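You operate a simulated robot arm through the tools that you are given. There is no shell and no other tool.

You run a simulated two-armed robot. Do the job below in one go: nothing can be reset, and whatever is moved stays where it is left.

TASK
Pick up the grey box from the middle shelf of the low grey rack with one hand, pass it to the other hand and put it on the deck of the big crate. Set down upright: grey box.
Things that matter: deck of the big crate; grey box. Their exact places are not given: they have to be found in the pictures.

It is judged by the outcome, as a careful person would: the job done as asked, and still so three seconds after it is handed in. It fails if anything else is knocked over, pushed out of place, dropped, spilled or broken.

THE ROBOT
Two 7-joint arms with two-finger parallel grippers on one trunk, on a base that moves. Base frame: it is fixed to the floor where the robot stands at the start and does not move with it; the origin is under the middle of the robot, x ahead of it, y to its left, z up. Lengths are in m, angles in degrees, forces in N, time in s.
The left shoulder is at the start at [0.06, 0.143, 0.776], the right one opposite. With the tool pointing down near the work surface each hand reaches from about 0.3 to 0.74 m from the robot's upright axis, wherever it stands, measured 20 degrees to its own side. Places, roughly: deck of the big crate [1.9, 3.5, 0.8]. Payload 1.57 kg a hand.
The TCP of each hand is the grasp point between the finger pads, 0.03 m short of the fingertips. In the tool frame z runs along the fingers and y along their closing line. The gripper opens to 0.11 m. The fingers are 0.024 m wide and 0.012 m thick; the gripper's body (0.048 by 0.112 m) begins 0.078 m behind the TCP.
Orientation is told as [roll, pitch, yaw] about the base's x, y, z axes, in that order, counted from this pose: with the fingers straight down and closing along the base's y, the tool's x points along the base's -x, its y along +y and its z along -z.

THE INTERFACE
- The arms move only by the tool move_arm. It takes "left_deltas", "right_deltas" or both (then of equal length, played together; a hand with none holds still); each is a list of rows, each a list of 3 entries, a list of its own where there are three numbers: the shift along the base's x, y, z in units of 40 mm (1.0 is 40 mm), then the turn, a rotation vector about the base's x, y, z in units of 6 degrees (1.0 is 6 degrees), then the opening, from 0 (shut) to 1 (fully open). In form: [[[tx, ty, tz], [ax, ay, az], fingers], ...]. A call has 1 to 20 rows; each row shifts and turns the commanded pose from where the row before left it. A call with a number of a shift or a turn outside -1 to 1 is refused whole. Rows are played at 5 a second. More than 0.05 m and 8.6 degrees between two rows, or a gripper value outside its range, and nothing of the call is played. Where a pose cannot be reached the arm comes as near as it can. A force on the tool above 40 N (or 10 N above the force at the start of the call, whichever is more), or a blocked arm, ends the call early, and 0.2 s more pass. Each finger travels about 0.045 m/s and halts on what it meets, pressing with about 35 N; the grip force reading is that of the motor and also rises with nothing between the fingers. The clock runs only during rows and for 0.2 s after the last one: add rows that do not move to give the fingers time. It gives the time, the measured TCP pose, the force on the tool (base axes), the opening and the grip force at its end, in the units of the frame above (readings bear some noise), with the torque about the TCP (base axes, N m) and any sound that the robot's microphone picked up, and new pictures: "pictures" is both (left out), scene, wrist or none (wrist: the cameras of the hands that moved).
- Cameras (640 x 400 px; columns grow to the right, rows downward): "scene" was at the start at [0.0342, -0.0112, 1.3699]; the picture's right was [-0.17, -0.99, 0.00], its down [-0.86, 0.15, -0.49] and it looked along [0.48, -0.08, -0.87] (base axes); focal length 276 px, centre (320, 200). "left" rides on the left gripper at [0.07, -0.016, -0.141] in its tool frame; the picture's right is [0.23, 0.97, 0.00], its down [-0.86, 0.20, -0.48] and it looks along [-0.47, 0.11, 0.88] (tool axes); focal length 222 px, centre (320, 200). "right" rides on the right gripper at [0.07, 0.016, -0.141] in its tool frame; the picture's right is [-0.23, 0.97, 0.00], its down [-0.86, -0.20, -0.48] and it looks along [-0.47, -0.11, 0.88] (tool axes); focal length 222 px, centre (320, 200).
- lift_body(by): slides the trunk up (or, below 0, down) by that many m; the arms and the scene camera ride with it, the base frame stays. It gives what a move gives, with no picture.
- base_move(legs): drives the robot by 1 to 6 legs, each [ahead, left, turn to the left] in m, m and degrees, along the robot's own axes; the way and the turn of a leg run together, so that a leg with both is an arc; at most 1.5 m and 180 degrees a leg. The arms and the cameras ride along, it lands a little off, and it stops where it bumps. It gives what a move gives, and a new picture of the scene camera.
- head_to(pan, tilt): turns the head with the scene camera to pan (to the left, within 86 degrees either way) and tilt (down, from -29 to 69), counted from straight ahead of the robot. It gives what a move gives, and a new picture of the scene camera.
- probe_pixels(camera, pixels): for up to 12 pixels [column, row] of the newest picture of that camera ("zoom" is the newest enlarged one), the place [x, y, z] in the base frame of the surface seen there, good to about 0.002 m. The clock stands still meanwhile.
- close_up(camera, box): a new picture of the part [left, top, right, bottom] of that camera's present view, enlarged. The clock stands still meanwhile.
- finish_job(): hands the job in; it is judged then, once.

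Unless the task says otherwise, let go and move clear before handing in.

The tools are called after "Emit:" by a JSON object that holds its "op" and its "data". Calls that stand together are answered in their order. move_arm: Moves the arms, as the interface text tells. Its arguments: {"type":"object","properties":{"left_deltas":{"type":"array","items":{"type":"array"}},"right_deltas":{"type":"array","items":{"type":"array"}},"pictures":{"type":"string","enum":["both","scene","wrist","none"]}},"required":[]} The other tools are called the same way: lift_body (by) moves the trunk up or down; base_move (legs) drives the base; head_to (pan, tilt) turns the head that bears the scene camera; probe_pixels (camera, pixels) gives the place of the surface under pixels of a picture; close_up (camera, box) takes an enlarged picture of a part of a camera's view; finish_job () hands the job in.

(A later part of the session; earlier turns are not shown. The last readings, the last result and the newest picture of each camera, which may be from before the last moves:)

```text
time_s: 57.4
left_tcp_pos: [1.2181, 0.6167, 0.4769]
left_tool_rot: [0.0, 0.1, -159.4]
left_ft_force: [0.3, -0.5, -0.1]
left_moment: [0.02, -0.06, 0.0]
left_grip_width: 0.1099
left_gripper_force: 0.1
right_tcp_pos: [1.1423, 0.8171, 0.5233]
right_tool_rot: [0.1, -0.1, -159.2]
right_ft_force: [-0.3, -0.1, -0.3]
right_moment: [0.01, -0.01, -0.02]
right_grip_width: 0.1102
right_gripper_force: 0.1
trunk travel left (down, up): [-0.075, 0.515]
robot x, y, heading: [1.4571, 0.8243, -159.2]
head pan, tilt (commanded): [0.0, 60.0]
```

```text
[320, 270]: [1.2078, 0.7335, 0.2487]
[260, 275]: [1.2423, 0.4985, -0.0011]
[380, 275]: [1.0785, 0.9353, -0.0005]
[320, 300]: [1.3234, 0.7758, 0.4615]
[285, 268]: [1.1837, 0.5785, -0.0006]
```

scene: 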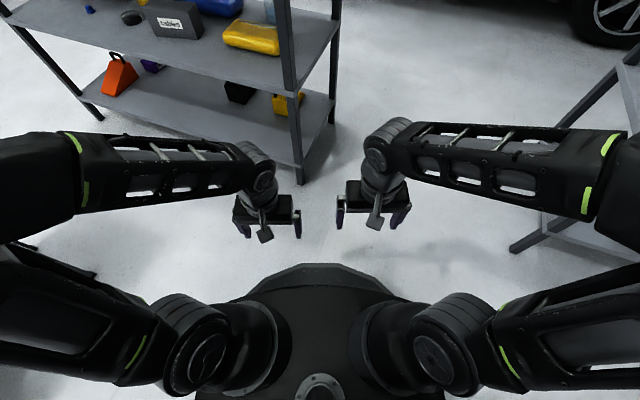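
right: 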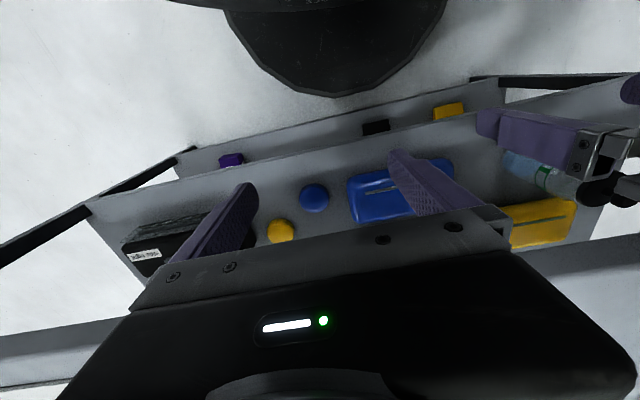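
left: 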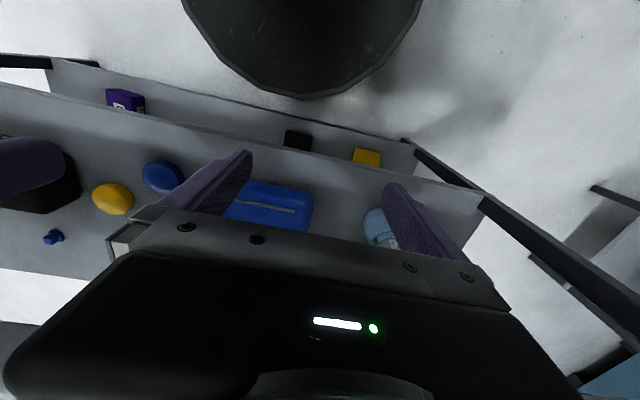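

My base reaches only ~0.27 m from its axis, and I stand at (1.457, 0.824) heading −159°. I'll lower the trunk fully and shape the right hand here in the open: fingers pointing to my left and 40° below level, reaching ahead at z≈0.60.

Emit:
{"op": "lift_body", "data": {"by": -0.075}}

Emit:
{"op": "move_arm", "data": {"right_deltas": [[[-0.344, -0.151, 0.19], [-0.296, 0.779, 0], 1], [[-0.344, -0.151, 0.19], [-0.296, 0.779, 0], 1], [[-0.344, -0.151, 0.19], [-0.296, 0.779, 0], 1], [[-0.344, -0.151, 0.19], [-0.296, 0.779, 0], 1], [[-0.344, -0.151, 0.19], [-0.296, 0.779, 0], 1], [[-0.344, -0.151, 0.19], [-0.296, 0.779, 0], 1], [[-0.344, -0.151, 0.19], [-0.296, 0.779, 0], 1], [[-0.344, -0.151, 0.19], [-0.296, 0.779, 0], 1], [[-0.344, -0.151, 0.19], [-0.296, 0.779, 0], 1], [[-0.344, -0.151, 0.19], [-0.296, 0.779, 0], 1], [[-0.344, -0.151, 0.19], [0, 0, 0], 1], [[-0.344, -0.151, 0.19], [0, 0, 0], 1], [[-0.344, -0.151, 0.19], [0, 0, 0], 1], [[-0.344, -0.151, 0.19], [0, 0, 0], 1], [[-0.344, -0.151, 0.19], [0, 0, 0], 1], [[-0.344, -0.151, 0.19], [0, 0, 0], 1], [[-0.344, -0.151, 0.19], [0, 0, 0], 1], [[-0.344, -0.151, 0.19], [0, 0, 0], 1], [[-0.344, -0.151, 0.19], [0, 0, 0], 1], [[-0.344, -0.151, 0.19], [0, 0, 0], 1]], "pictures": "scene"}}

```text
time_s: 58.5
left_tcp_pos: [1.2185, 0.6158, 0.4012]
left_tool_rot: [0.0, 0.1, -159.3]
left_ft_force: [0.0, 0.2, -0.2]
left_moment: [0.01, 0.03, 0.01]
left_grip_width: 0.11
left_gripper_force: 0.1
right_tcp_pos: [1.1406, 0.8188, 0.4487]
right_tool_rot: [0.0, -0.1, -159.3]
right_ft_force: [0.1, -0.5, -0.3]
right_moment: [0.0, 0.0, -0.03]
right_grip_width: 0.1101
right_gripper_force: 0.1
trunk travel left (down, up): [0.0, 0.59]
robot x, y, heading: [1.4579, 0.8257, -159.5]
head pan, tilt (commanded): [0.0, 60.0]
```

```text
time_s: 62.7
left_tcp_pos: [1.2183, 0.6162, 0.401]
left_tool_rot: [0.0, 0.1, -159.3]
left_ft_force: [0.6, 0.0, -0.1]
left_moment: [-0.02, 0.0, 0.0]
left_grip_width: 0.1099
left_gripper_force: 0.0
right_tcp_pos: [0.8641, 0.7002, 0.5984]
right_tool_rot: [0.2, -49.9, -159.2]
right_ft_force: [-0.5, 0.2, -1.4]
right_moment: [0.01, 0.01, 0.04]
right_grip_width: 0.11
right_gripper_force: 0.0
trunk travel left (down, up): [0.0, 0.59]
robot x, y, heading: [1.4614, 0.8262, -159.2]
head pan, tilt (commanded): [0.0, 60.0]
```

scene: 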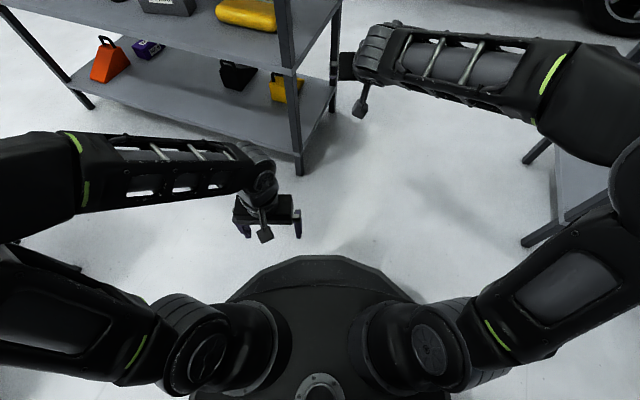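

The hand reached its tilt (−50°) at (0.864, 0.700, 0.598), clear of the rack corner. Now I'll yaw it +80° to the left.

Emit:
{"op": "move_arm", "data": {"right_deltas": [[[0, 0, 0], [0, 0, 0.948], 1], [[0, 0, 0], [0, 0, 0.948], 1], [[0, 0, 0], [0, 0, 0.948], 1], [[0, 0, 0], [0, 0, 0.948], 1], [[0, 0, 0], [0, 0, 0.948], 1], [[0, 0, 0], [0, 0, 0.948], 1], [[0, 0, 0], [0, 0, 0.948], 1], [[0, 0, 0], [0, 0, 0.948], 1], [[0, 0, 0], [0, 0, 0.948], 1], [[0, 0, 0], [0, 0, 0.948], 1], [[0, 0, 0], [0, 0, 0.948], 1], [[0, 0, 0], [0, 0, 0.948], 1], [[0, 0, 0], [0, 0, 0.948], 1], [[0, 0, 0], [0, 0, 0.948], 1]], "pictures": "both"}}

Emit:
{"op": "head_to", "data": {"pan": -20, "tilt": 45}}

```text
time_s: 65.7
left_tcp_pos: [1.2187, 0.6146, 0.4018]
left_tool_rot: [-0.1, 0.1, -159.5]
left_ft_force: [0.4, 0.1, -0.2]
left_moment: [0.0, 0.0, -0.01]
left_grip_width: 0.11
left_gripper_force: 0.0
right_tcp_pos: [0.8637, 0.6981, 0.6007]
right_tool_rot: [0.3, -50.0, -79.7]
right_ft_force: [-0.7, -0.4, -0.1]
right_moment: [0.01, 0.03, -0.01]
right_grip_width: 0.11
right_gripper_force: 0.1
trunk travel left (down, up): [0.0, 0.59]
robot x, y, heading: [1.4609, 0.8299, -159.2]
head pan, tilt (commanded): [0.0, 60.0]
```

scene: 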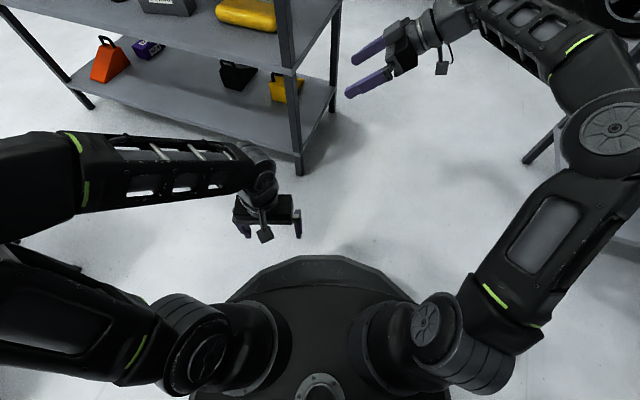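
right: 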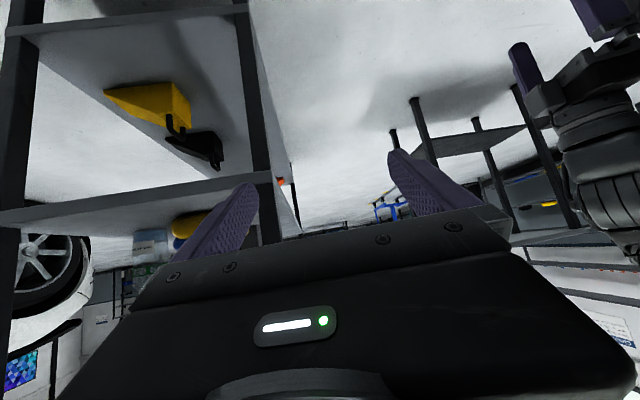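

```text
time_s: 66.6
left_tcp_pos: [1.2189, 0.6161, 0.4004]
left_tool_rot: [-0.1, 0.0, -159.5]
left_ft_force: [-0.7, -0.2, 1.0]
left_moment: [0.03, -0.02, 0.0]
left_grip_width: 0.1096
left_gripper_force: 0.1
right_tcp_pos: [0.8643, 0.699, 0.6008]
right_tool_rot: [0.3, -50.0, -79.8]
right_ft_force: [1.4, 0.6, -0.2]
right_moment: [-0.03, 0.02, -0.02]
right_grip_width: 0.1099
right_gripper_force: 0.1
trunk travel left (down, up): [0.0, 0.59]
robot x, y, heading: [1.4573, 0.8262, -159.3]
head pan, tilt (commanded): [-20.0, 45.0]
```

scene: 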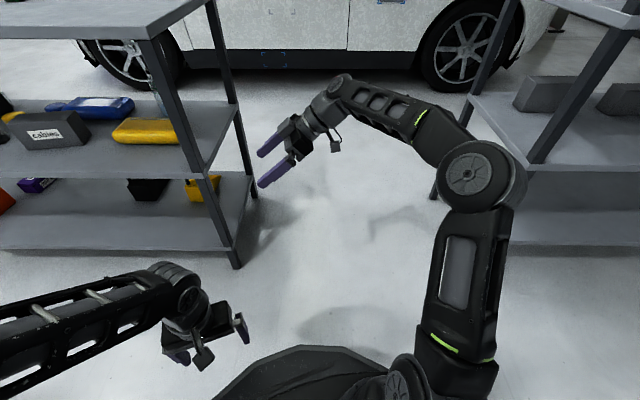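

The pose is reached; the right hand points left with fingers toward (270,165). I'll probe wrist, forearm and elbow heights to check against the rack top's underside.

Emit:
{"op": "probe_pixels", "data": {"camera": "scene", "pixels": [[340, 82], [352, 92], [380, 100], [415, 122], [440, 140], [470, 175], [500, 170], [320, 105], [300, 128], [335, 142], [470, 148], [420, 105]]}}

Emit:
{"op": "probe_pixels", "data": {"camera": "scene", "pixels": [[60, 118], [90, 140], [20, 148], [150, 125], [120, 140], [175, 140], [100, 100], [205, 100], [150, 30], [190, 5], [120, 39]]}}

```text
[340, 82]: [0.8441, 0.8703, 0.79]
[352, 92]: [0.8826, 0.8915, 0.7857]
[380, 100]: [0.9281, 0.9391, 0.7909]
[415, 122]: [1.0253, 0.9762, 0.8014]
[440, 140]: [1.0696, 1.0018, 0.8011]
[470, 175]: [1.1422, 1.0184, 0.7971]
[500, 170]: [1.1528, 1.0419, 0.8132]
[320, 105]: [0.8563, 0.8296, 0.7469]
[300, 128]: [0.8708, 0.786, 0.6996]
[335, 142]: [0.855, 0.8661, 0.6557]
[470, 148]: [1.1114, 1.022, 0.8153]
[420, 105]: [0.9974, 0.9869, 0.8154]
```

```text
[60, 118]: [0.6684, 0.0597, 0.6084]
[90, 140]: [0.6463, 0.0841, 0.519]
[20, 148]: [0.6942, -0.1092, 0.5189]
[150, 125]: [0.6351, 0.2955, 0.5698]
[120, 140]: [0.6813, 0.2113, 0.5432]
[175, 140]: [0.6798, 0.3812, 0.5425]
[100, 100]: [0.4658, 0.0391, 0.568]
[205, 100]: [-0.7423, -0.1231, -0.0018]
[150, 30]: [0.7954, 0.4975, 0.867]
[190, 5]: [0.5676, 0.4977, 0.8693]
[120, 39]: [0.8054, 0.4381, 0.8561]
```

Forearm top is at z≈0.815 with the TCP at 0.60, and the rack top's underside is ≈0.85, so it fits, but the forearm would pass too near the rear-left post. I'll turn the base 10° to the right, then re-yaw the hand and shift it left, and check the forearm line again.

Emit:
{"op": "base_move", "data": {"legs": [[0, 0, -10]]}}

Emit:
{"op": "move_arm", "data": {"right_deltas": [[[0.1, -0.55, 0], [0, 0, 0.42], 1], [[0.1, -0.55, 0], [0, 0, 0.42], 1], [[0.1, -0.55, 0], [0, 0, 0.42], 1], [[0.1, -0.55, 0], [0, 0, 0.42], 1]], "pictures": "scene"}}

```text
time_s: 67.7
left_tcp_pos: [1.1857, 0.6599, 0.401]
left_tool_rot: [0.0, 0.0, -169.2]
left_ft_force: [0.7, 1.1, -0.1]
left_moment: [-0.02, -0.01, 0.01]
left_grip_width: 0.11
left_gripper_force: 0.1
right_tcp_pos: [0.8505, 0.8019, 0.6008]
right_tool_rot: [0.3, -50.1, -89.7]
right_ft_force: [0.7, 0.3, 0.7]
right_moment: [0.02, 0.02, 0.0]
right_grip_width: 0.11
right_gripper_force: 0.1
trunk travel left (down, up): [0.0, 0.59]
robot x, y, heading: [1.458, 0.8245, -169.3]
head pan, tilt (commanded): [-20.0, 45.0]
```

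scene: 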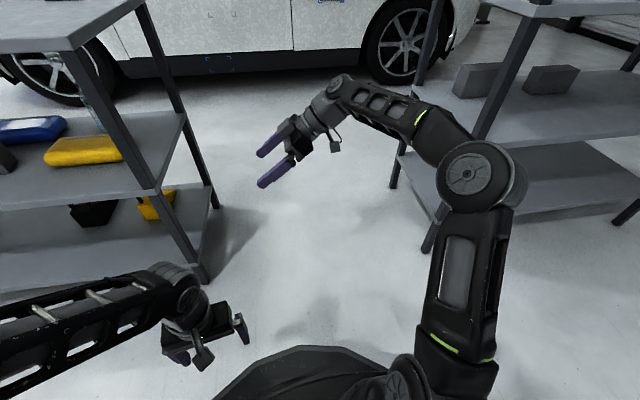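

```text
time_s: 68.7
left_tcp_pos: [1.1862, 0.6614, 0.4024]
left_tool_rot: [0.0, -0.1, -169.2]
left_ft_force: [-0.3, -1.1, 0.2]
left_moment: [-0.06, 0.01, -0.04]
left_grip_width: 0.1101
left_gripper_force: 0.0
right_tcp_pos: [0.8665, 0.7142, 0.6013]
right_tool_rot: [0.2, -50.0, -79.4]
right_ft_force: [-0.2, 0.3, -0.3]
right_moment: [0.0, -0.02, -0.01]
right_grip_width: 0.11
right_gripper_force: 0.1
trunk travel left (down, up): [0.0, 0.59]
robot x, y, heading: [1.4574, 0.8296, -169.1]
head pan, tilt (commanded): [-20.0, 45.0]
```

scene: 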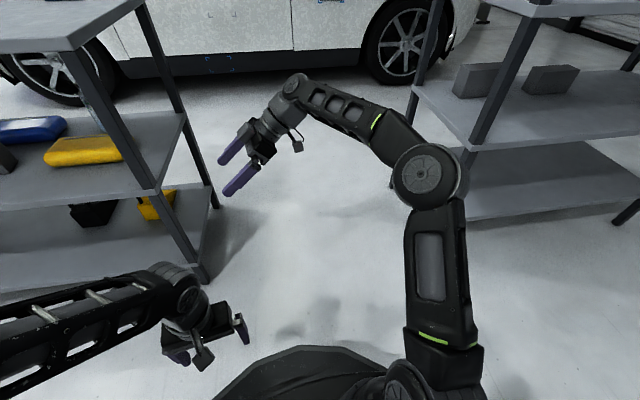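

Emit:
{"op": "probe_pixels", "data": {"camera": "scene", "pixels": [[294, 82], [310, 92], [340, 100], [370, 115], [380, 125], [425, 170], [450, 165], [340, 90], [420, 145], [275, 105], [300, 143], [130, 130]]}}

Emit:
{"op": "probe_pixels", "data": {"camera": "scene", "pixels": [[100, 100], [85, 70], [75, 35], [140, 2], [120, 150], [150, 40], [170, 220], [185, 150]]}}

```text
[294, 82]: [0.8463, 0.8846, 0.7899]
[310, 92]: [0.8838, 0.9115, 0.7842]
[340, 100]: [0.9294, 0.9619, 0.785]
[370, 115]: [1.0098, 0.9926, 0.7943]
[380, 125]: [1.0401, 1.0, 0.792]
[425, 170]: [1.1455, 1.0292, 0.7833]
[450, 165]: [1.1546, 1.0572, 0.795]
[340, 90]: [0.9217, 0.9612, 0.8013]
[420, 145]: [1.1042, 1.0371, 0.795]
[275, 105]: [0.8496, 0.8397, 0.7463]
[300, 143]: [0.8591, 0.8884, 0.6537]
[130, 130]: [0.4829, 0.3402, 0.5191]
```

```text
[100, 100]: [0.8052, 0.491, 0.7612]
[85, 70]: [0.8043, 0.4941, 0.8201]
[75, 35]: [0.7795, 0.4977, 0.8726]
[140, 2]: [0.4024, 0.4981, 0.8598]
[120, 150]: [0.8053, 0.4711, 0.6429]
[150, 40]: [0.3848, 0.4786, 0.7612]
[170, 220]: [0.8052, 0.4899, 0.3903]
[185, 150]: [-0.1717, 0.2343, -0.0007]
```

The rear-left post spans about y 0.46–0.50 at x 0.77–0.805, and the forearm would pass it with little room; shifting the hand 5 cm to my right gives a better line. Then I'll back out slightly and slide over to the box's side of the rack.

Emit:
{"op": "move_arm", "data": {"right_deltas": [[[-0.12, 0.61, 0], [0, 0, 0], 1], [[-0.12, 0.61, 0], [0, 0, 0], 1]], "pictures": "none"}}

Emit:
{"op": "base_move", "data": {"legs": [[-0.075, 0.014, 0], [0.0995, 0.5205, 0]]}}

```text
time_s: 69.2
left_tcp_pos: [1.1858, 0.6602, 0.4002]
left_tool_rot: [0.0, 0.0, -169.2]
left_ft_force: [0.8, 0.2, -1.0]
left_moment: [0.0, 0.0, 0.01]
left_grip_width: 0.1101
left_gripper_force: 0.1
right_tcp_pos: [0.8583, 0.7639, 0.6017]
right_tool_rot: [0.3, -49.9, -79.4]
right_ft_force: [-0.2, 0.4, -0.5]
right_moment: [0.0, -0.02, 0.0]
right_grip_width: 0.11
right_gripper_force: 0.0
trunk travel left (down, up): [0.0, 0.59]
robot x, y, heading: [1.4596, 0.8231, -169.0]
head pan, tilt (commanded): [-20.0, 45.0]
```

```text
time_s: 72.9
left_tcp_pos: [1.264, 0.1384, 0.401]
left_tool_rot: [-0.1, 0.0, -168.8]
left_ft_force: [-0.1, 0.3, 0.3]
left_moment: [-0.02, 0.01, 0.01]
left_grip_width: 0.11
left_gripper_force: 0.0
right_tcp_pos: [0.9367, 0.239, 0.6032]
right_tool_rot: [0.4, -50.0, -79.2]
right_ft_force: [0.1, 0.2, 0.1]
right_moment: [-0.04, 0.0, -0.03]
right_grip_width: 0.1101
right_gripper_force: 0.0
trunk travel left (down, up): [0.0, 0.59]
robot x, y, heading: [1.5369, 0.3072, -168.9]
head pan, tilt (commanded): [-20.0, 45.0]
```

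scene: 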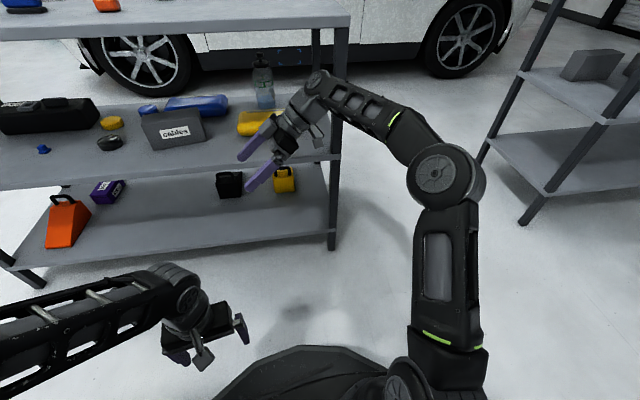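

The box "cables" is in clear view at (172,130) with my right hand just outside the rear edge. I'll zoom and re-measure box corners and the fingers.

Emit:
{"op": "close_up", "data": {"camera": "scene", "box": [120, 85, 340, 215]}}

```text
2.91 times, centred on (230, 150) of scene
```

zoom: 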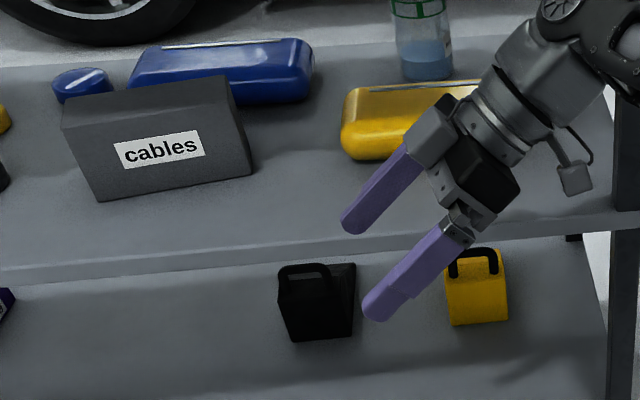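

Emit:
{"op": "probe_pixels", "data": {"camera": "zoom", "pixels": [[70, 126], [222, 108], [98, 194], [244, 174], [222, 84], [66, 102], [236, 140], [160, 150], [345, 140], [480, 90], [372, 308], [353, 222]]}}

```text
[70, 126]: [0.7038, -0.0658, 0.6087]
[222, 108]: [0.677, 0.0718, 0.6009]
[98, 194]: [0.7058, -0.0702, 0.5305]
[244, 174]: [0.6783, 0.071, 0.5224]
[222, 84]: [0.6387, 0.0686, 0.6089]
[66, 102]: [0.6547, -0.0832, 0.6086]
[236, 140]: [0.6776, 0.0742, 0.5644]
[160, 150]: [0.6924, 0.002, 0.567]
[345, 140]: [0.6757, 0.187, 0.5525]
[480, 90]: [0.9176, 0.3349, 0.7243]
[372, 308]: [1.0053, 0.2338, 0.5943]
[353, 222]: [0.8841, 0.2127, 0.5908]
```

Refined: box centre ≈ (0.659, −0.002), 0.064 deep, turned 10.7°, top z 0.609. I'll slide the hand in under the top by driving the base, in two parts, watching clearance.

Emit:
{"op": "base_move", "data": {"legs": [[0.19, 0.035, 0]]}}

Emit:
{"op": "head_to", "data": {"pan": -15, "tilt": 35}}

```text
time_s: 74.5
left_tcp_pos: [1.0818, 0.069, 0.4008]
left_tool_rot: [0.0, 0.0, -169.2]
left_ft_force: [-0.6, -0.7, 0.5]
left_moment: [-0.01, -0.01, -0.03]
left_grip_width: 0.1101
left_gripper_force: 0.1
right_tcp_pos: [0.7536, 0.1727, 0.6016]
right_tool_rot: [0.3, -50.0, -79.5]
right_ft_force: [-1.2, -0.1, -0.1]
right_moment: [-0.02, -0.03, 0.0]
right_grip_width: 0.1099
right_gripper_force: 0.0
trunk travel left (down, up): [0.0, 0.59]
robot x, y, heading: [1.3558, 0.2371, -169.1]
head pan, tilt (commanded): [-20.0, 45.0]
```

scene: 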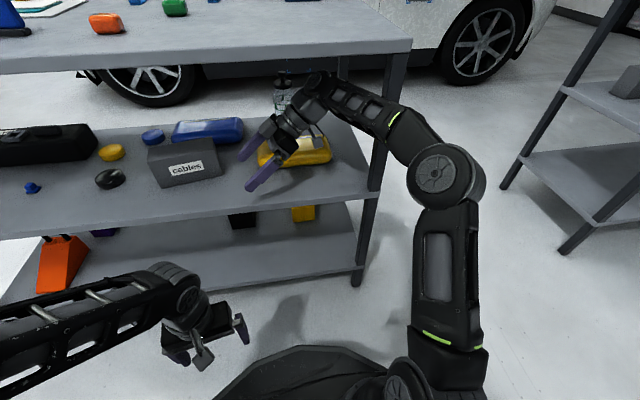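

```text
time_s: 75.2
left_tcp_pos: [1.083, 0.069, 0.4014]
left_tool_rot: [-0.1, 0.0, -169.2]
left_ft_force: [0.1, 0.0, 0.3]
left_moment: [-0.04, -0.02, 0.01]
left_grip_width: 0.1099
left_gripper_force: 0.0
right_tcp_pos: [0.752, 0.1729, 0.6019]
right_tool_rot: [0.3, -49.9, -79.5]
right_ft_force: [-0.3, 0.5, 0.4]
right_moment: [0.03, -0.03, 0.04]
right_grip_width: 0.1099
right_gripper_force: 0.0
trunk travel left (down, up): [0.0, 0.59]
robot x, y, heading: [1.3536, 0.2371, -169.2]
head pan, tilt (commanded): [-15.0, 35.0]
```

scene: 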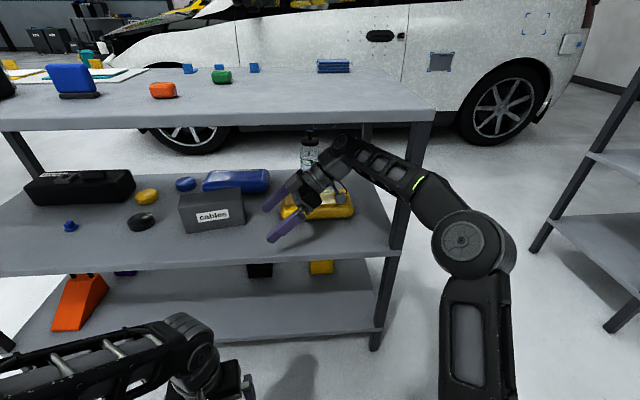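

The hand is half in, below the top's edge (row ~125) and above the yellow box. I'll check the forearm's nearest points to the post (415,150) before the rest.

Emit:
{"op": "probe_pixels", "data": {"camera": "scene", "pixels": [[345, 142], [360, 150], [385, 165], [400, 160], [412, 175], [420, 195], [430, 140], [400, 215], [340, 120], [380, 120], [350, 190], [430, 180]]}}

Emit:
{"op": "close_up", "data": {"camera": "scene", "box": [240, 100, 460, 260]}}

```text
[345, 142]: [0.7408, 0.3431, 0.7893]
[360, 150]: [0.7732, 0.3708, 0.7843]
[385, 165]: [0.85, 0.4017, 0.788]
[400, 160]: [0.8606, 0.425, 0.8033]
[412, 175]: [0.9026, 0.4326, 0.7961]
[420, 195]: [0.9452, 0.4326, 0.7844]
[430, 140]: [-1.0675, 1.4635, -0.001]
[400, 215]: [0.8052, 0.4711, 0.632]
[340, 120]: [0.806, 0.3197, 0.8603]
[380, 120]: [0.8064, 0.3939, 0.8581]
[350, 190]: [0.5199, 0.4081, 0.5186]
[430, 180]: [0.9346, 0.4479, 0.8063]
```

```text
2.50 times, centred on (350, 180) of scene
```

zoom: 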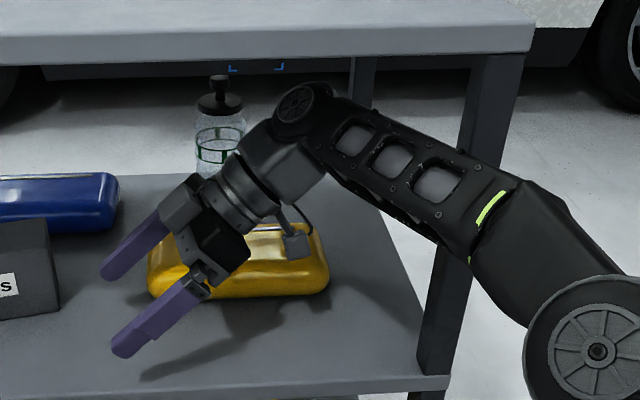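

The forearm's far edge will pass the post (inner face y≈0.46) at about y≈0.41, and the top's underside at ~0.85 is clear of the forearm at 0.80. I'll finish the insertion.

Emit:
{"op": "base_move", "data": {"legs": [[0.1246, 0.0292, 0]]}}

Emit:
{"op": "close_up", "data": {"camera": "scene", "box": [170, 90, 450, 290]}}

Emit:
{"op": "move_arm", "data": {"right_deltas": [[[0, 0, 0], [0, 0, 0], 1]], "pictures": "both"}}

```text
time_s: 76.5
left_tcp_pos: [0.9637, 0.016, 0.4014]
left_tool_rot: [0.0, 0.0, -169.4]
left_ft_force: [0.3, 1.2, -0.2]
left_moment: [0.03, 0.01, 0.0]
left_grip_width: 0.11
left_gripper_force: 0.1
right_tcp_pos: [0.6342, 0.1209, 0.6024]
right_tool_rot: [0.2, -50.0, -79.6]
right_ft_force: [0.1, -0.3, 0.2]
right_moment: [0.0, 0.01, 0.0]
right_grip_width: 0.1099
right_gripper_force: 0.1
trunk travel left (down, up): [0.0, 0.59]
robot x, y, heading: [1.2343, 0.1849, -169.6]
head pan, tilt (commanded): [-15.0, 35.0]
```

scene: 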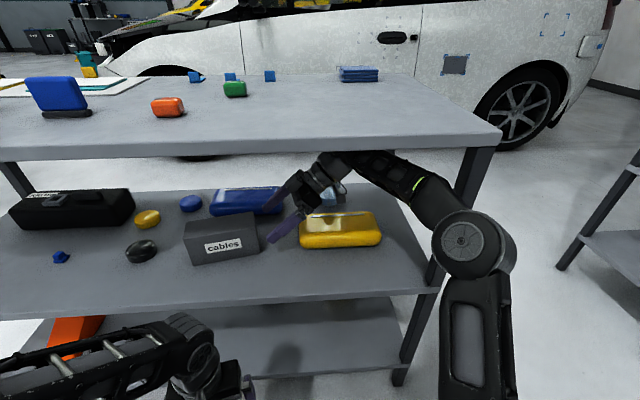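

```text
2.00 times, centred on (310, 190) of scene
```

zoom: 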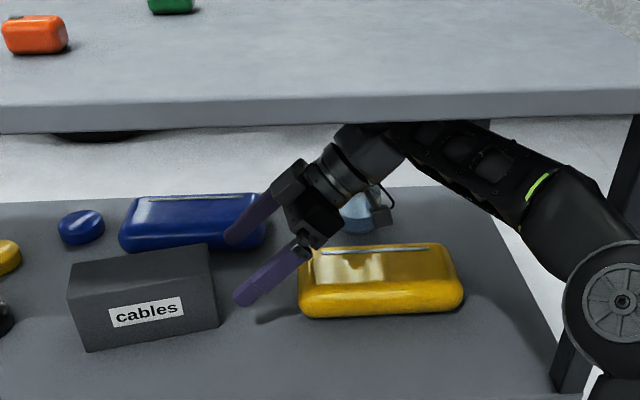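

```text
time_s: 76.9
left_tcp_pos: [0.963, 0.0162, 0.3995]
left_tool_rot: [-0.1, 0.0, -169.5]
left_ft_force: [0.0, -0.5, 0.1]
left_moment: [-0.03, 0.03, 0.0]
left_grip_width: 0.11
left_gripper_force: 0.1
right_tcp_pos: [0.6358, 0.1206, 0.6029]
right_tool_rot: [0.2, -50.0, -79.6]
right_ft_force: [-0.4, 0.5, -0.1]
right_moment: [-0.03, 0.01, 0.01]
right_grip_width: 0.1101
right_gripper_force: 0.2
trunk travel left (down, up): [0.0, 0.59]
robot x, y, heading: [1.2392, 0.1829, -169.0]
head pan, tilt (commanded): [-15.0, 35.0]
```

scene: 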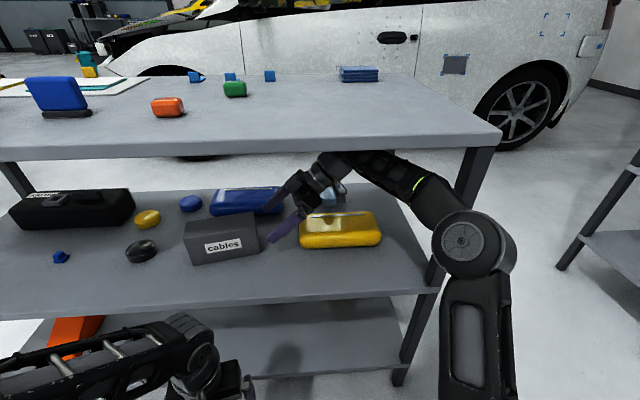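
right: 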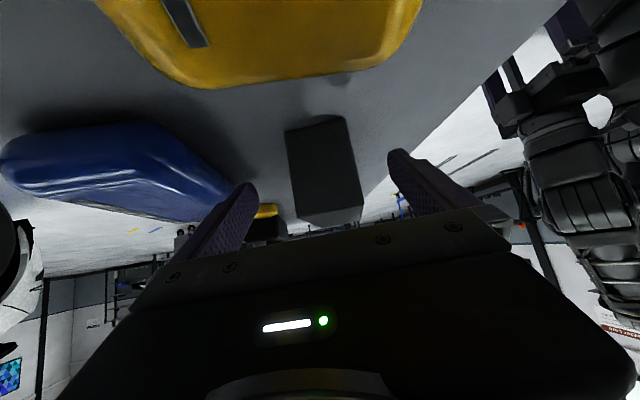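

The wrist view shows the box centred between the finger pads. I'll check how near the blue box (zoom (190,230)) is to the front finger's path.

Emit:
{"op": "close_up", "data": {"camera": "scene", "box": [170, 140, 390, 290]}}

Emit:
{"op": "probe_pixels", "data": {"camera": "scene", "pixels": [[215, 210], [240, 213], [260, 212], [278, 209], [283, 195], [290, 195], [272, 240], [296, 205], [265, 237], [190, 232]]}}

```text
2.67 times, centred on (280, 215) of scene
```

zoom: 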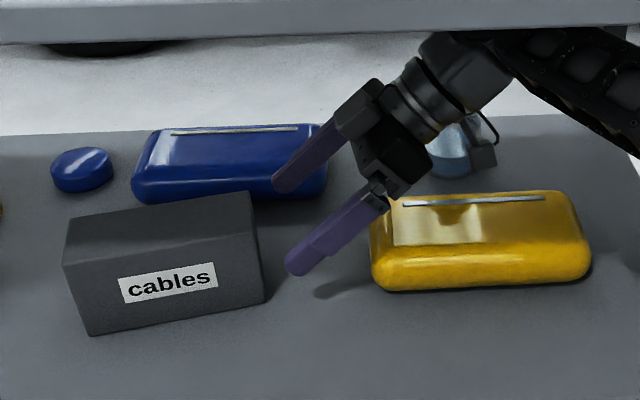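

```text
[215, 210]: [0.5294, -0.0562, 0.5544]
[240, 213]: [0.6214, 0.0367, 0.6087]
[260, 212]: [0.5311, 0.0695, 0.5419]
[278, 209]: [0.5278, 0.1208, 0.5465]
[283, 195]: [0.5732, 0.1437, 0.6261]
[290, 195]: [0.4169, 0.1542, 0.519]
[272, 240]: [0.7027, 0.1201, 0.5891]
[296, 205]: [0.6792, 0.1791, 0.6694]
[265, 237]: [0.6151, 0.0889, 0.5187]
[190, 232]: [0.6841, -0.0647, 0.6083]
```

The blue box's rear face is at x≈0.53, 4–5 cm clear of the front finger. I'll slide the open fingers along the box to the grasp point.

Emit:
{"op": "move_arm", "data": {"right_deltas": [[[0.073, -0.388, -0.096], [0, 0, 0], 1], [[0.073, -0.388, -0.096], [0, 0, 0], 1], [[0.073, -0.388, -0.096], [0, 0, 0], 1], [[0.073, -0.388, -0.096], [0, 0, 0], 1], [[0.073, -0.388, -0.096], [0, 0, 0], 1], [[0.073, -0.388, -0.096], [0, 0, 0], 1], [[0, 0, 0], [0, 0, 0], 1]], "pictures": "both"}}

Emit:
{"op": "close_up", "data": {"camera": "scene", "box": [170, 120, 450, 300]}}

```text
time_s: 78.5
left_tcp_pos: [0.9641, 0.0168, 0.401]
left_tool_rot: [0.0, -0.1, -169.3]
left_ft_force: [1.3, 0.8, 0.3]
left_moment: [0.02, -0.02, -0.02]
left_grip_width: 0.1101
left_gripper_force: 0.0
right_tcp_pos: [0.6517, 0.0265, 0.5781]
right_tool_rot: [0.2, -50.1, -79.8]
right_ft_force: [0.3, -0.3, -0.7]
right_moment: [0.0, -0.02, 0.01]
right_grip_width: 0.1102
right_gripper_force: 0.0
trunk travel left (down, up): [0.0, 0.59]
robot x, y, heading: [1.2373, 0.183, -169.3]
head pan, tilt (commanded): [-15.0, 35.0]
```

scene: 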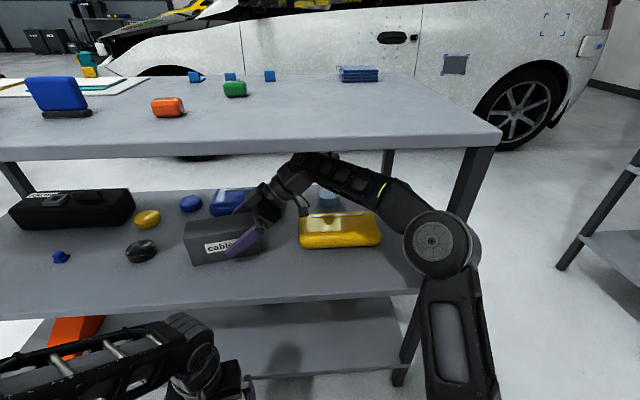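
right: 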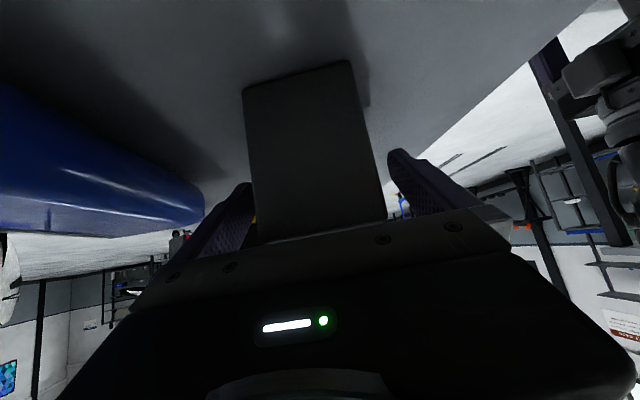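

```text
2.22 times, centred on (310, 210) of scene
```

zoom: 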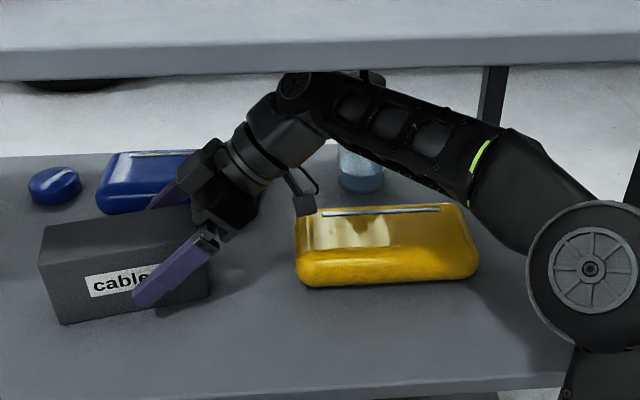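

The fingers straddle the box, TCP at z=0.578 with the box top at 0.609. I'll close the gripper and let it settle.

Emit:
{"op": "move_arm", "data": {"right_deltas": [[[0, 0, 0], [0, 0, 0], 0.5], [[0, 0, 0], [0, 0, 0], 0.3], [[0, 0, 0], [0, 0, 0], 0.1], [[0, 0, 0], [0, 0, 0], 0], [[0, 0, 0], [0, 0, 0], 0], [[0, 0, 0], [0, 0, 0], 0], [[0, 0, 0], [0, 0, 0], 0]], "pictures": "both"}}

```text
time_s: 80.1
left_tcp_pos: [0.9636, 0.017, 0.4017]
left_tool_rot: [-0.1, 0.0, -169.3]
left_ft_force: [-0.1, 0.7, 0.1]
left_moment: [-0.03, 0.0, 0.04]
left_grip_width: 0.11
left_gripper_force: 0.0
right_tcp_pos: [0.6507, 0.0278, 0.5792]
right_tool_rot: [0.3, -50.0, -79.6]
right_ft_force: [2.8, -0.7, 0.3]
right_moment: [-0.08, -0.1, 0.06]
right_grip_width: 0.0649
right_gripper_force: 35.2
trunk travel left (down, up): [0.0, 0.59]
robot x, y, heading: [1.2341, 0.1843, -169.3]
head pan, tilt (commanded): [-15.0, 35.0]
```

scene: 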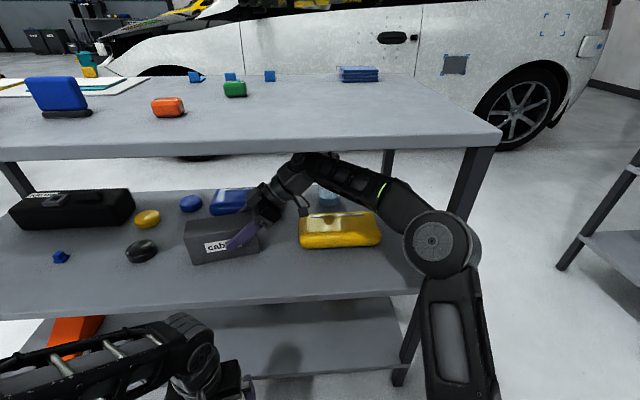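
right: 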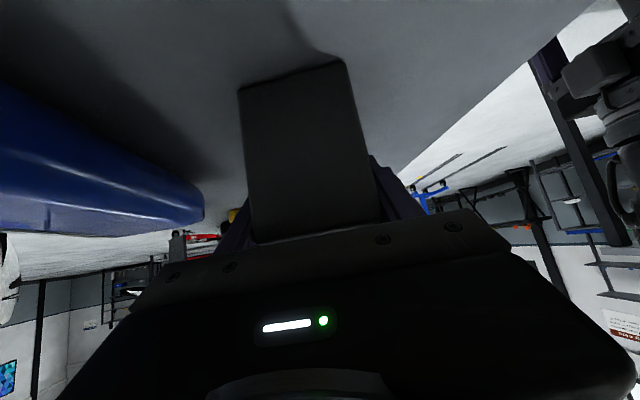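

The grip reads 0.0649 m and 35 N, so the box is held. I'll lift it 2.5 cm (the forearm stays below the top) and check it comes along.

Emit:
{"op": "move_arm", "data": {"right_deltas": [[[0, 0, 0.2], [0, 0, 0], 0], [[0, 0, 0.2], [0, 0, 0], 0], [[0, 0, 0.225], [0, 0, 0], 0], [[0, 0, 0], [0, 0, 0], 0]], "pictures": "both"}}

Emit:
{"op": "probe_pixels", "data": {"camera": "scene", "pixels": [[300, 160], [330, 158], [380, 185], [400, 205], [430, 215], [405, 225], [300, 148], [200, 258], [225, 215], [475, 180]]}}

```text
time_s: 81.1
left_tcp_pos: [0.9635, 0.0169, 0.3998]
left_tool_rot: [-0.1, -0.1, -169.3]
left_ft_force: [0.0, -0.4, 0.3]
left_moment: [0.01, -0.01, -0.05]
left_grip_width: 0.1104
left_gripper_force: 0.1
right_tcp_pos: [0.6517, 0.0278, 0.6034]
right_tool_rot: [0.3, -49.9, -79.7]
right_ft_force: [0.3, 0.3, -6.4]
right_moment: [0.18, -0.01, -0.02]
right_grip_width: 0.0647
right_gripper_force: 35.1
trunk travel left (down, up): [0.0, 0.59]
robot x, y, heading: [1.2394, 0.1808, -169.6]
head pan, tilt (commanded): [-15.0, 35.0]
```

scene: 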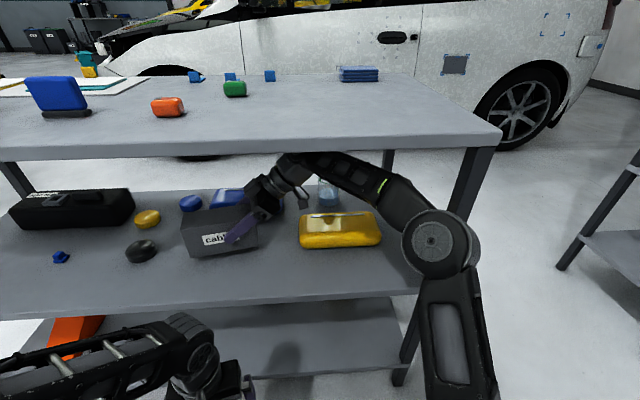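
right: 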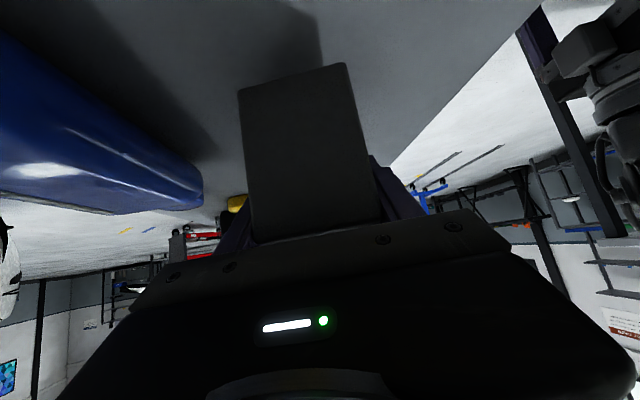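

```text
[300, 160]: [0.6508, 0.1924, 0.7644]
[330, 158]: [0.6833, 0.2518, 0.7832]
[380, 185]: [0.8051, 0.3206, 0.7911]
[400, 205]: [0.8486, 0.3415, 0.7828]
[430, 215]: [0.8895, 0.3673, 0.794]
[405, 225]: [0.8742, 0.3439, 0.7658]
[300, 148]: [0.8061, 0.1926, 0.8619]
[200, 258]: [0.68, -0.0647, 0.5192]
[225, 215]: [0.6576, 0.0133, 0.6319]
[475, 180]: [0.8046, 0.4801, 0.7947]
```

The box is up (tool load −6.4 N, about 0.65 kg) and the forearm top is at 0.79, below the underside. I'll back straight out along the entry line.

Emit:
{"op": "base_move", "data": {"legs": [[-0.14, -0.032, 0], [-0.146, -0.032, 0]]}}

```text
time_s: 83.4
left_tcp_pos: [1.2333, 0.1317, 0.4014]
left_tool_rot: [0.0, 0.0, -169.1]
left_ft_force: [-0.3, 0.6, -0.6]
left_moment: [0.01, 0.0, -0.01]
left_grip_width: 0.11
left_gripper_force: 0.1
right_tcp_pos: [0.9212, 0.1398, 0.6027]
right_tool_rot: [0.4, -50.0, -79.4]
right_ft_force: [0.1, -0.4, -6.5]
right_moment: [0.14, 0.0, -0.03]
right_grip_width: 0.0649
right_gripper_force: 34.5
trunk travel left (down, up): [0.0, 0.59]
robot x, y, heading: [1.5063, 0.2974, -169.1]
head pan, tilt (commanded): [-15.0, 35.0]
```

scene: 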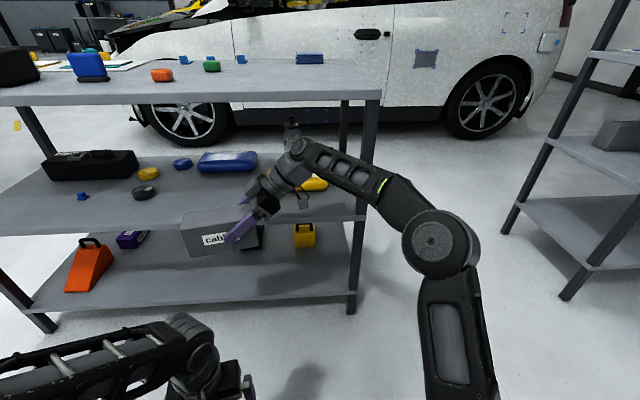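

The box is out and clear of the rack (box at (210,235), bottom above the floor only). I'll move to the open floor at about (1.6, 0.9) for the handover.

Emit:
{"op": "base_move", "data": {"legs": [[-0.047, -0.032, 0], [-0.153, -0.53, 0]]}}

Emit:
{"op": "head_to", "data": {"pan": 0, "tilt": 45}}

```text
time_s: 87.2
left_tcp_pos: [1.3223, 0.7263, 0.4014]
left_tool_rot: [-0.1, 0.0, -168.6]
left_ft_force: [-0.5, 0.6, -0.1]
left_moment: [0.02, 0.02, 0.01]
left_grip_width: 0.11
left_gripper_force: 0.1
right_tcp_pos: [1.0098, 0.7332, 0.6029]
right_tool_rot: [0.3, -49.8, -78.9]
right_ft_force: [-0.9, 0.5, -5.0]
right_moment: [0.19, 0.03, -0.03]
right_grip_width: 0.0649
right_gripper_force: 35.0
trunk travel left (down, up): [0.0, 0.59]
robot x, y, heading: [1.5928, 0.8924, -168.5]
head pan, tilt (commanded): [-15.0, 35.0]
```

scene: 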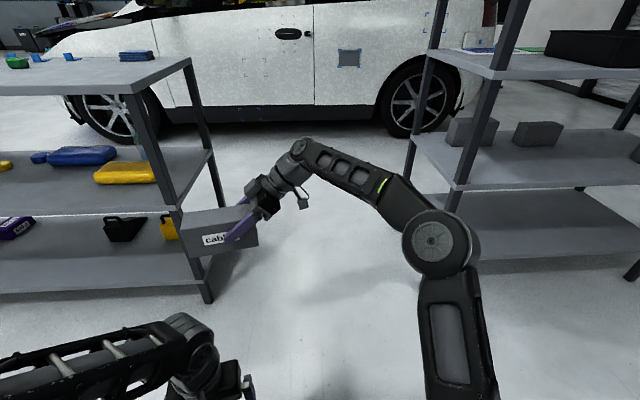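

```text
time_s: 88.0
left_tcp_pos: [1.3224, 0.7263, 0.4003]
left_tool_rot: [0.0, 0.0, -168.5]
left_ft_force: [-0.8, 0.1, 0.0]
left_moment: [0.01, 0.01, -0.02]
left_grip_width: 0.1101
left_gripper_force: 0.0
right_tcp_pos: [1.0089, 0.7334, 0.6029]
right_tool_rot: [0.4, -49.9, -79.1]
right_ft_force: [0.2, -1.3, -5.7]
right_moment: [0.21, 0.04, 0.01]
right_grip_width: 0.0649
right_gripper_force: 34.8
trunk travel left (down, up): [0.0, 0.59]
robot x, y, heading: [1.5951, 0.8939, -168.9]
head pan, tilt (commanded): [0.0, 45.0]
```

scene: 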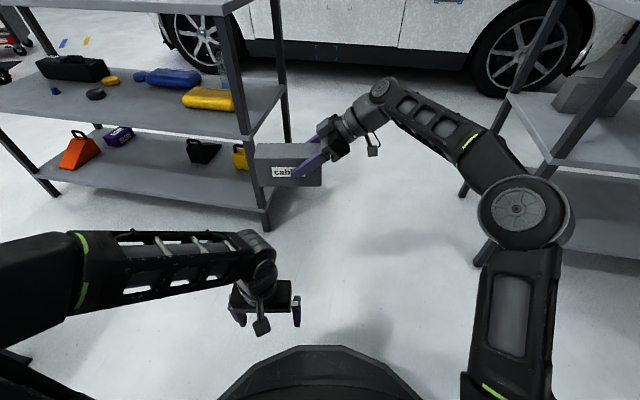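

The box hangs level in the right hand, long side across my front, in the open. For the handover I'll bring the right hand back/down a little and, at the same time, start turning the left hand −90° so that its fingers close along the box's depth.

Emit:
{"op": "move_arm", "data": {"right_deltas": [[[0.383, 0.076, -0.25], [0, 0, 0], 0], [[0.383, 0.076, -0.25], [0, 0, 0], 0], [[0.383, 0.076, -0.25], [0, 0, 0], 0], [[0.383, 0.076, -0.25], [0, 0, 0], 0], [[0.383, 0.076, -0.25], [0, 0, 0], 0], [[0.383, 0.076, -0.25], [0, 0, 0], 0], [[0.383, 0.076, -0.25], [0, 0, 0], 0], [[0.383, 0.076, -0.25], [0, 0, 0], 0]], "left_deltas": [[[0, 0, 0], [0, 0, -0.943], 1], [[0, 0, 0], [0, 0, -0.943], 1], [[0, 0, 0], [0, 0, -0.943], 1], [[0, 0, 0], [0, 0, -0.943], 1], [[0, 0, 0], [0, 0, -0.943], 1], [[0, 0, 0], [0, 0, -0.943], 1], [[0, 0, 0], [0, 0, -0.943], 1], [[0, 0, 0], [0, 0, -0.943], 1]], "pictures": "scene"}}

```text
time_s: 89.8
left_tcp_pos: [1.3209, 0.7262, 0.4014]
left_tool_rot: [0.0, 0.1, 146.2]
left_ft_force: [0.8, 0.5, 0.1]
left_moment: [-0.03, 0.01, -0.01]
left_grip_width: 0.11
left_gripper_force: 0.1
right_tcp_pos: [1.1323, 0.7567, 0.5224]
right_tool_rot: [0.3, -49.9, -79.0]
right_ft_force: [0.5, 0.3, -6.6]
right_moment: [0.16, 0.05, 0.01]
right_grip_width: 0.065
right_gripper_force: 35.2
trunk travel left (down, up): [0.0, 0.59]
robot x, y, heading: [1.5916, 0.893, -168.6]
head pan, tilt (commanded): [0.0, 45.0]
```

scene: 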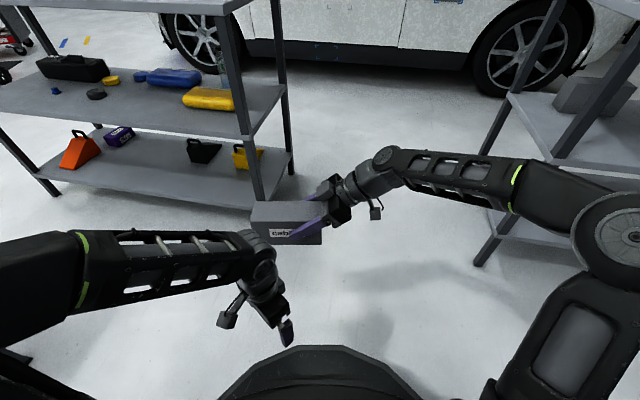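

The left hand is turned halfway and nothing is near; I'll finish the turn while raising it to z≈0.62.

Emit:
{"op": "move_arm", "data": {"left_deltas": [[[0, 0, 0.6875], [0, 0, -0.943], 1], [[0, 0, 0.6875], [0, 0, -0.943], 1], [[0, 0, 0.6875], [0, 0, -0.943], 1], [[0, 0, 0.6875], [0, 0, -0.943], 1], [[0, 0, 0.6875], [0, 0, -0.943], 1], [[0, 0, 0.6875], [0, 0, -0.943], 1], [[0, 0, 0.6875], [0, 0, -0.943], 1], [[0, 0, 0.6875], [0, 0, -0.943], 1]], "pictures": "both"}}

Emit:
{"op": "probe_pixels", "data": {"camera": "scene", "pixels": [[260, 208], [255, 235], [290, 210], [310, 208], [318, 236], [260, 225]]}}

```text
time_s: 91.5
left_tcp_pos: [1.3155, 0.7325, 0.5825]
left_tool_rot: [0.0, 0.0, 102.7]
left_ft_force: [0.0, 0.5, 0.7]
left_moment: [-0.03, 0.02, -0.03]
left_grip_width: 0.1099
left_gripper_force: 0.0
left hand out of reach, approached as far as the arm can: row 8
right_tcp_pos: [1.1317, 0.7562, 0.5242]
right_tool_rot: [0.3, -49.9, -78.8]
right_ft_force: [0.6, -0.8, -6.5]
right_moment: [0.19, 0.02, -0.01]
right_grip_width: 0.0649
right_gripper_force: 35.2
trunk travel left (down, up): [0.0, 0.59]
robot x, y, heading: [1.5946, 0.8966, -168.9]
head pan, tilt (commanded): [0.0, 45.0]
```

scene: 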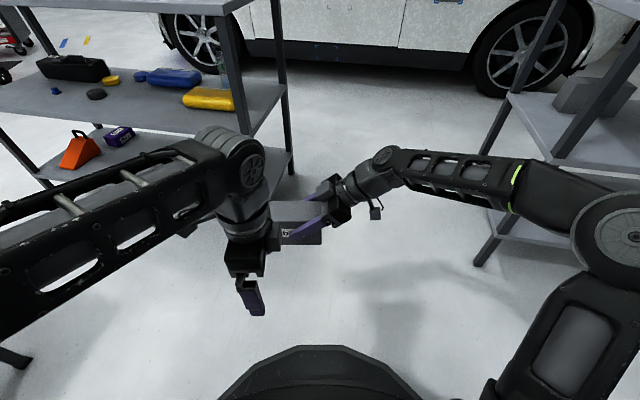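
left: 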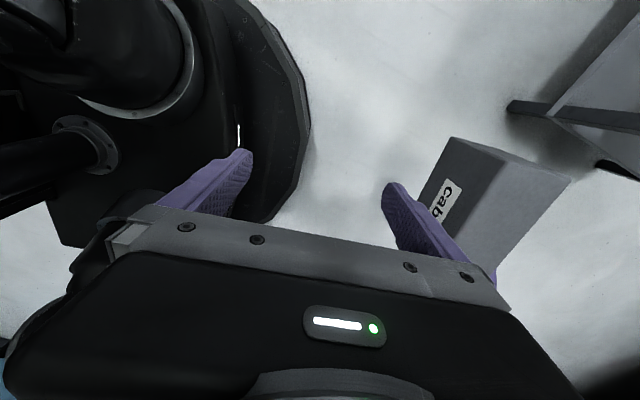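

```text
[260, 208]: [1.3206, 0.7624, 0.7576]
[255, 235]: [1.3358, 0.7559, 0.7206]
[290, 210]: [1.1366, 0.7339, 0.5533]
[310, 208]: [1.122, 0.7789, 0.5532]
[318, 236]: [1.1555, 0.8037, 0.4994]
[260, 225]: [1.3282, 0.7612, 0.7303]
```

The left hand stopped at z≈0.58 (reach limit), which is too low over the box top at 0.553. I'll lower the right hand with the box by 6 cm instead, then bring the left hand forward over it.

Emit:
{"op": "move_arm", "data": {"right_deltas": [[[0, 0, -0.375], [0, 0, 0], 0], [[0, 0, -0.375], [0, 0, 0], 0], [[0, 0, -0.375], [0, 0, 0], 0], [[0, 0, -0.375], [0, 0, 0], 0], [[0, 0, 0], [0, 0, 0], 0]], "pictures": "none"}}

Emit:
{"op": "move_arm", "data": {"left_deltas": [[[-0.3, -0.07, 0], [0, 0, 0], 1], [[-0.3, -0.07, 0], [0, 0, 0], 1], [[-0.3, -0.07, 0], [0, 0, 0], 1], [[-0.3, -0.07, 0], [0, 0, 0], 1], [[0, 0, 0], [0, 0, 0], 1]], "pictures": "both"}}

```text
time_s: 92.8
left_tcp_pos: [1.3143, 0.7334, 0.5819]
left_tool_rot: [0.0, 0.1, 102.7]
left_ft_force: [-0.6, -0.5, -0.5]
left_moment: [0.03, 0.02, 0.01]
left_grip_width: 0.1099
left_gripper_force: 0.0
right_tcp_pos: [1.1349, 0.7585, 0.465]
right_tool_rot: [0.2, -49.8, -79.0]
right_ft_force: [0.7, -0.4, -6.5]
right_moment: [0.14, 0.04, 0.03]
right_grip_width: 0.0649
right_gripper_force: 35.1
trunk travel left (down, up): [0.0, 0.59]
robot x, y, heading: [1.595, 0.8937, -168.4]
head pan, tilt (commanded): [0.0, 45.0]
```

```text
time_s: 94.0
left_tcp_pos: [1.2658, 0.7226, 0.5835]
left_tool_rot: [0.1, -0.2, 100.8]
left_ft_force: [0.5, 0.4, -0.2]
left_moment: [0.01, 0.01, 0.0]
left_grip_width: 0.1101
left_gripper_force: 0.1
right_tcp_pos: [1.1347, 0.7599, 0.4637]
right_tool_rot: [0.3, -49.9, -78.9]
right_ft_force: [-0.4, -0.4, -6.4]
right_moment: [0.18, 0.04, -0.01]
right_grip_width: 0.0647
right_gripper_force: 34.4
trunk travel left (down, up): [0.0, 0.59]
robot x, y, heading: [1.5935, 0.8964, -168.6]
head pan, tilt (commanded): [0.0, 45.0]
```

scene: 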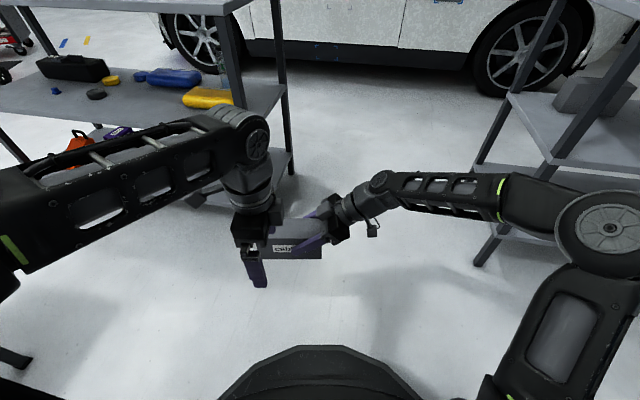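
left: 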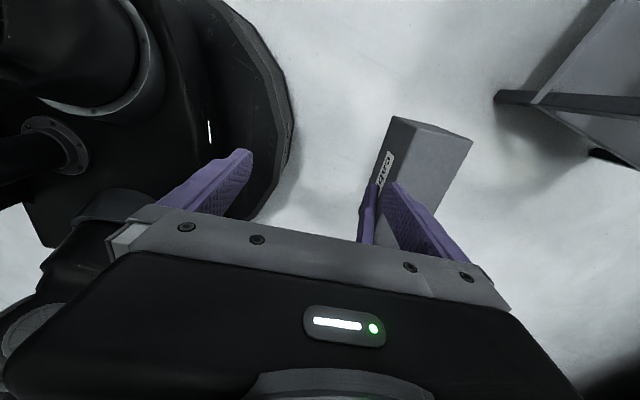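

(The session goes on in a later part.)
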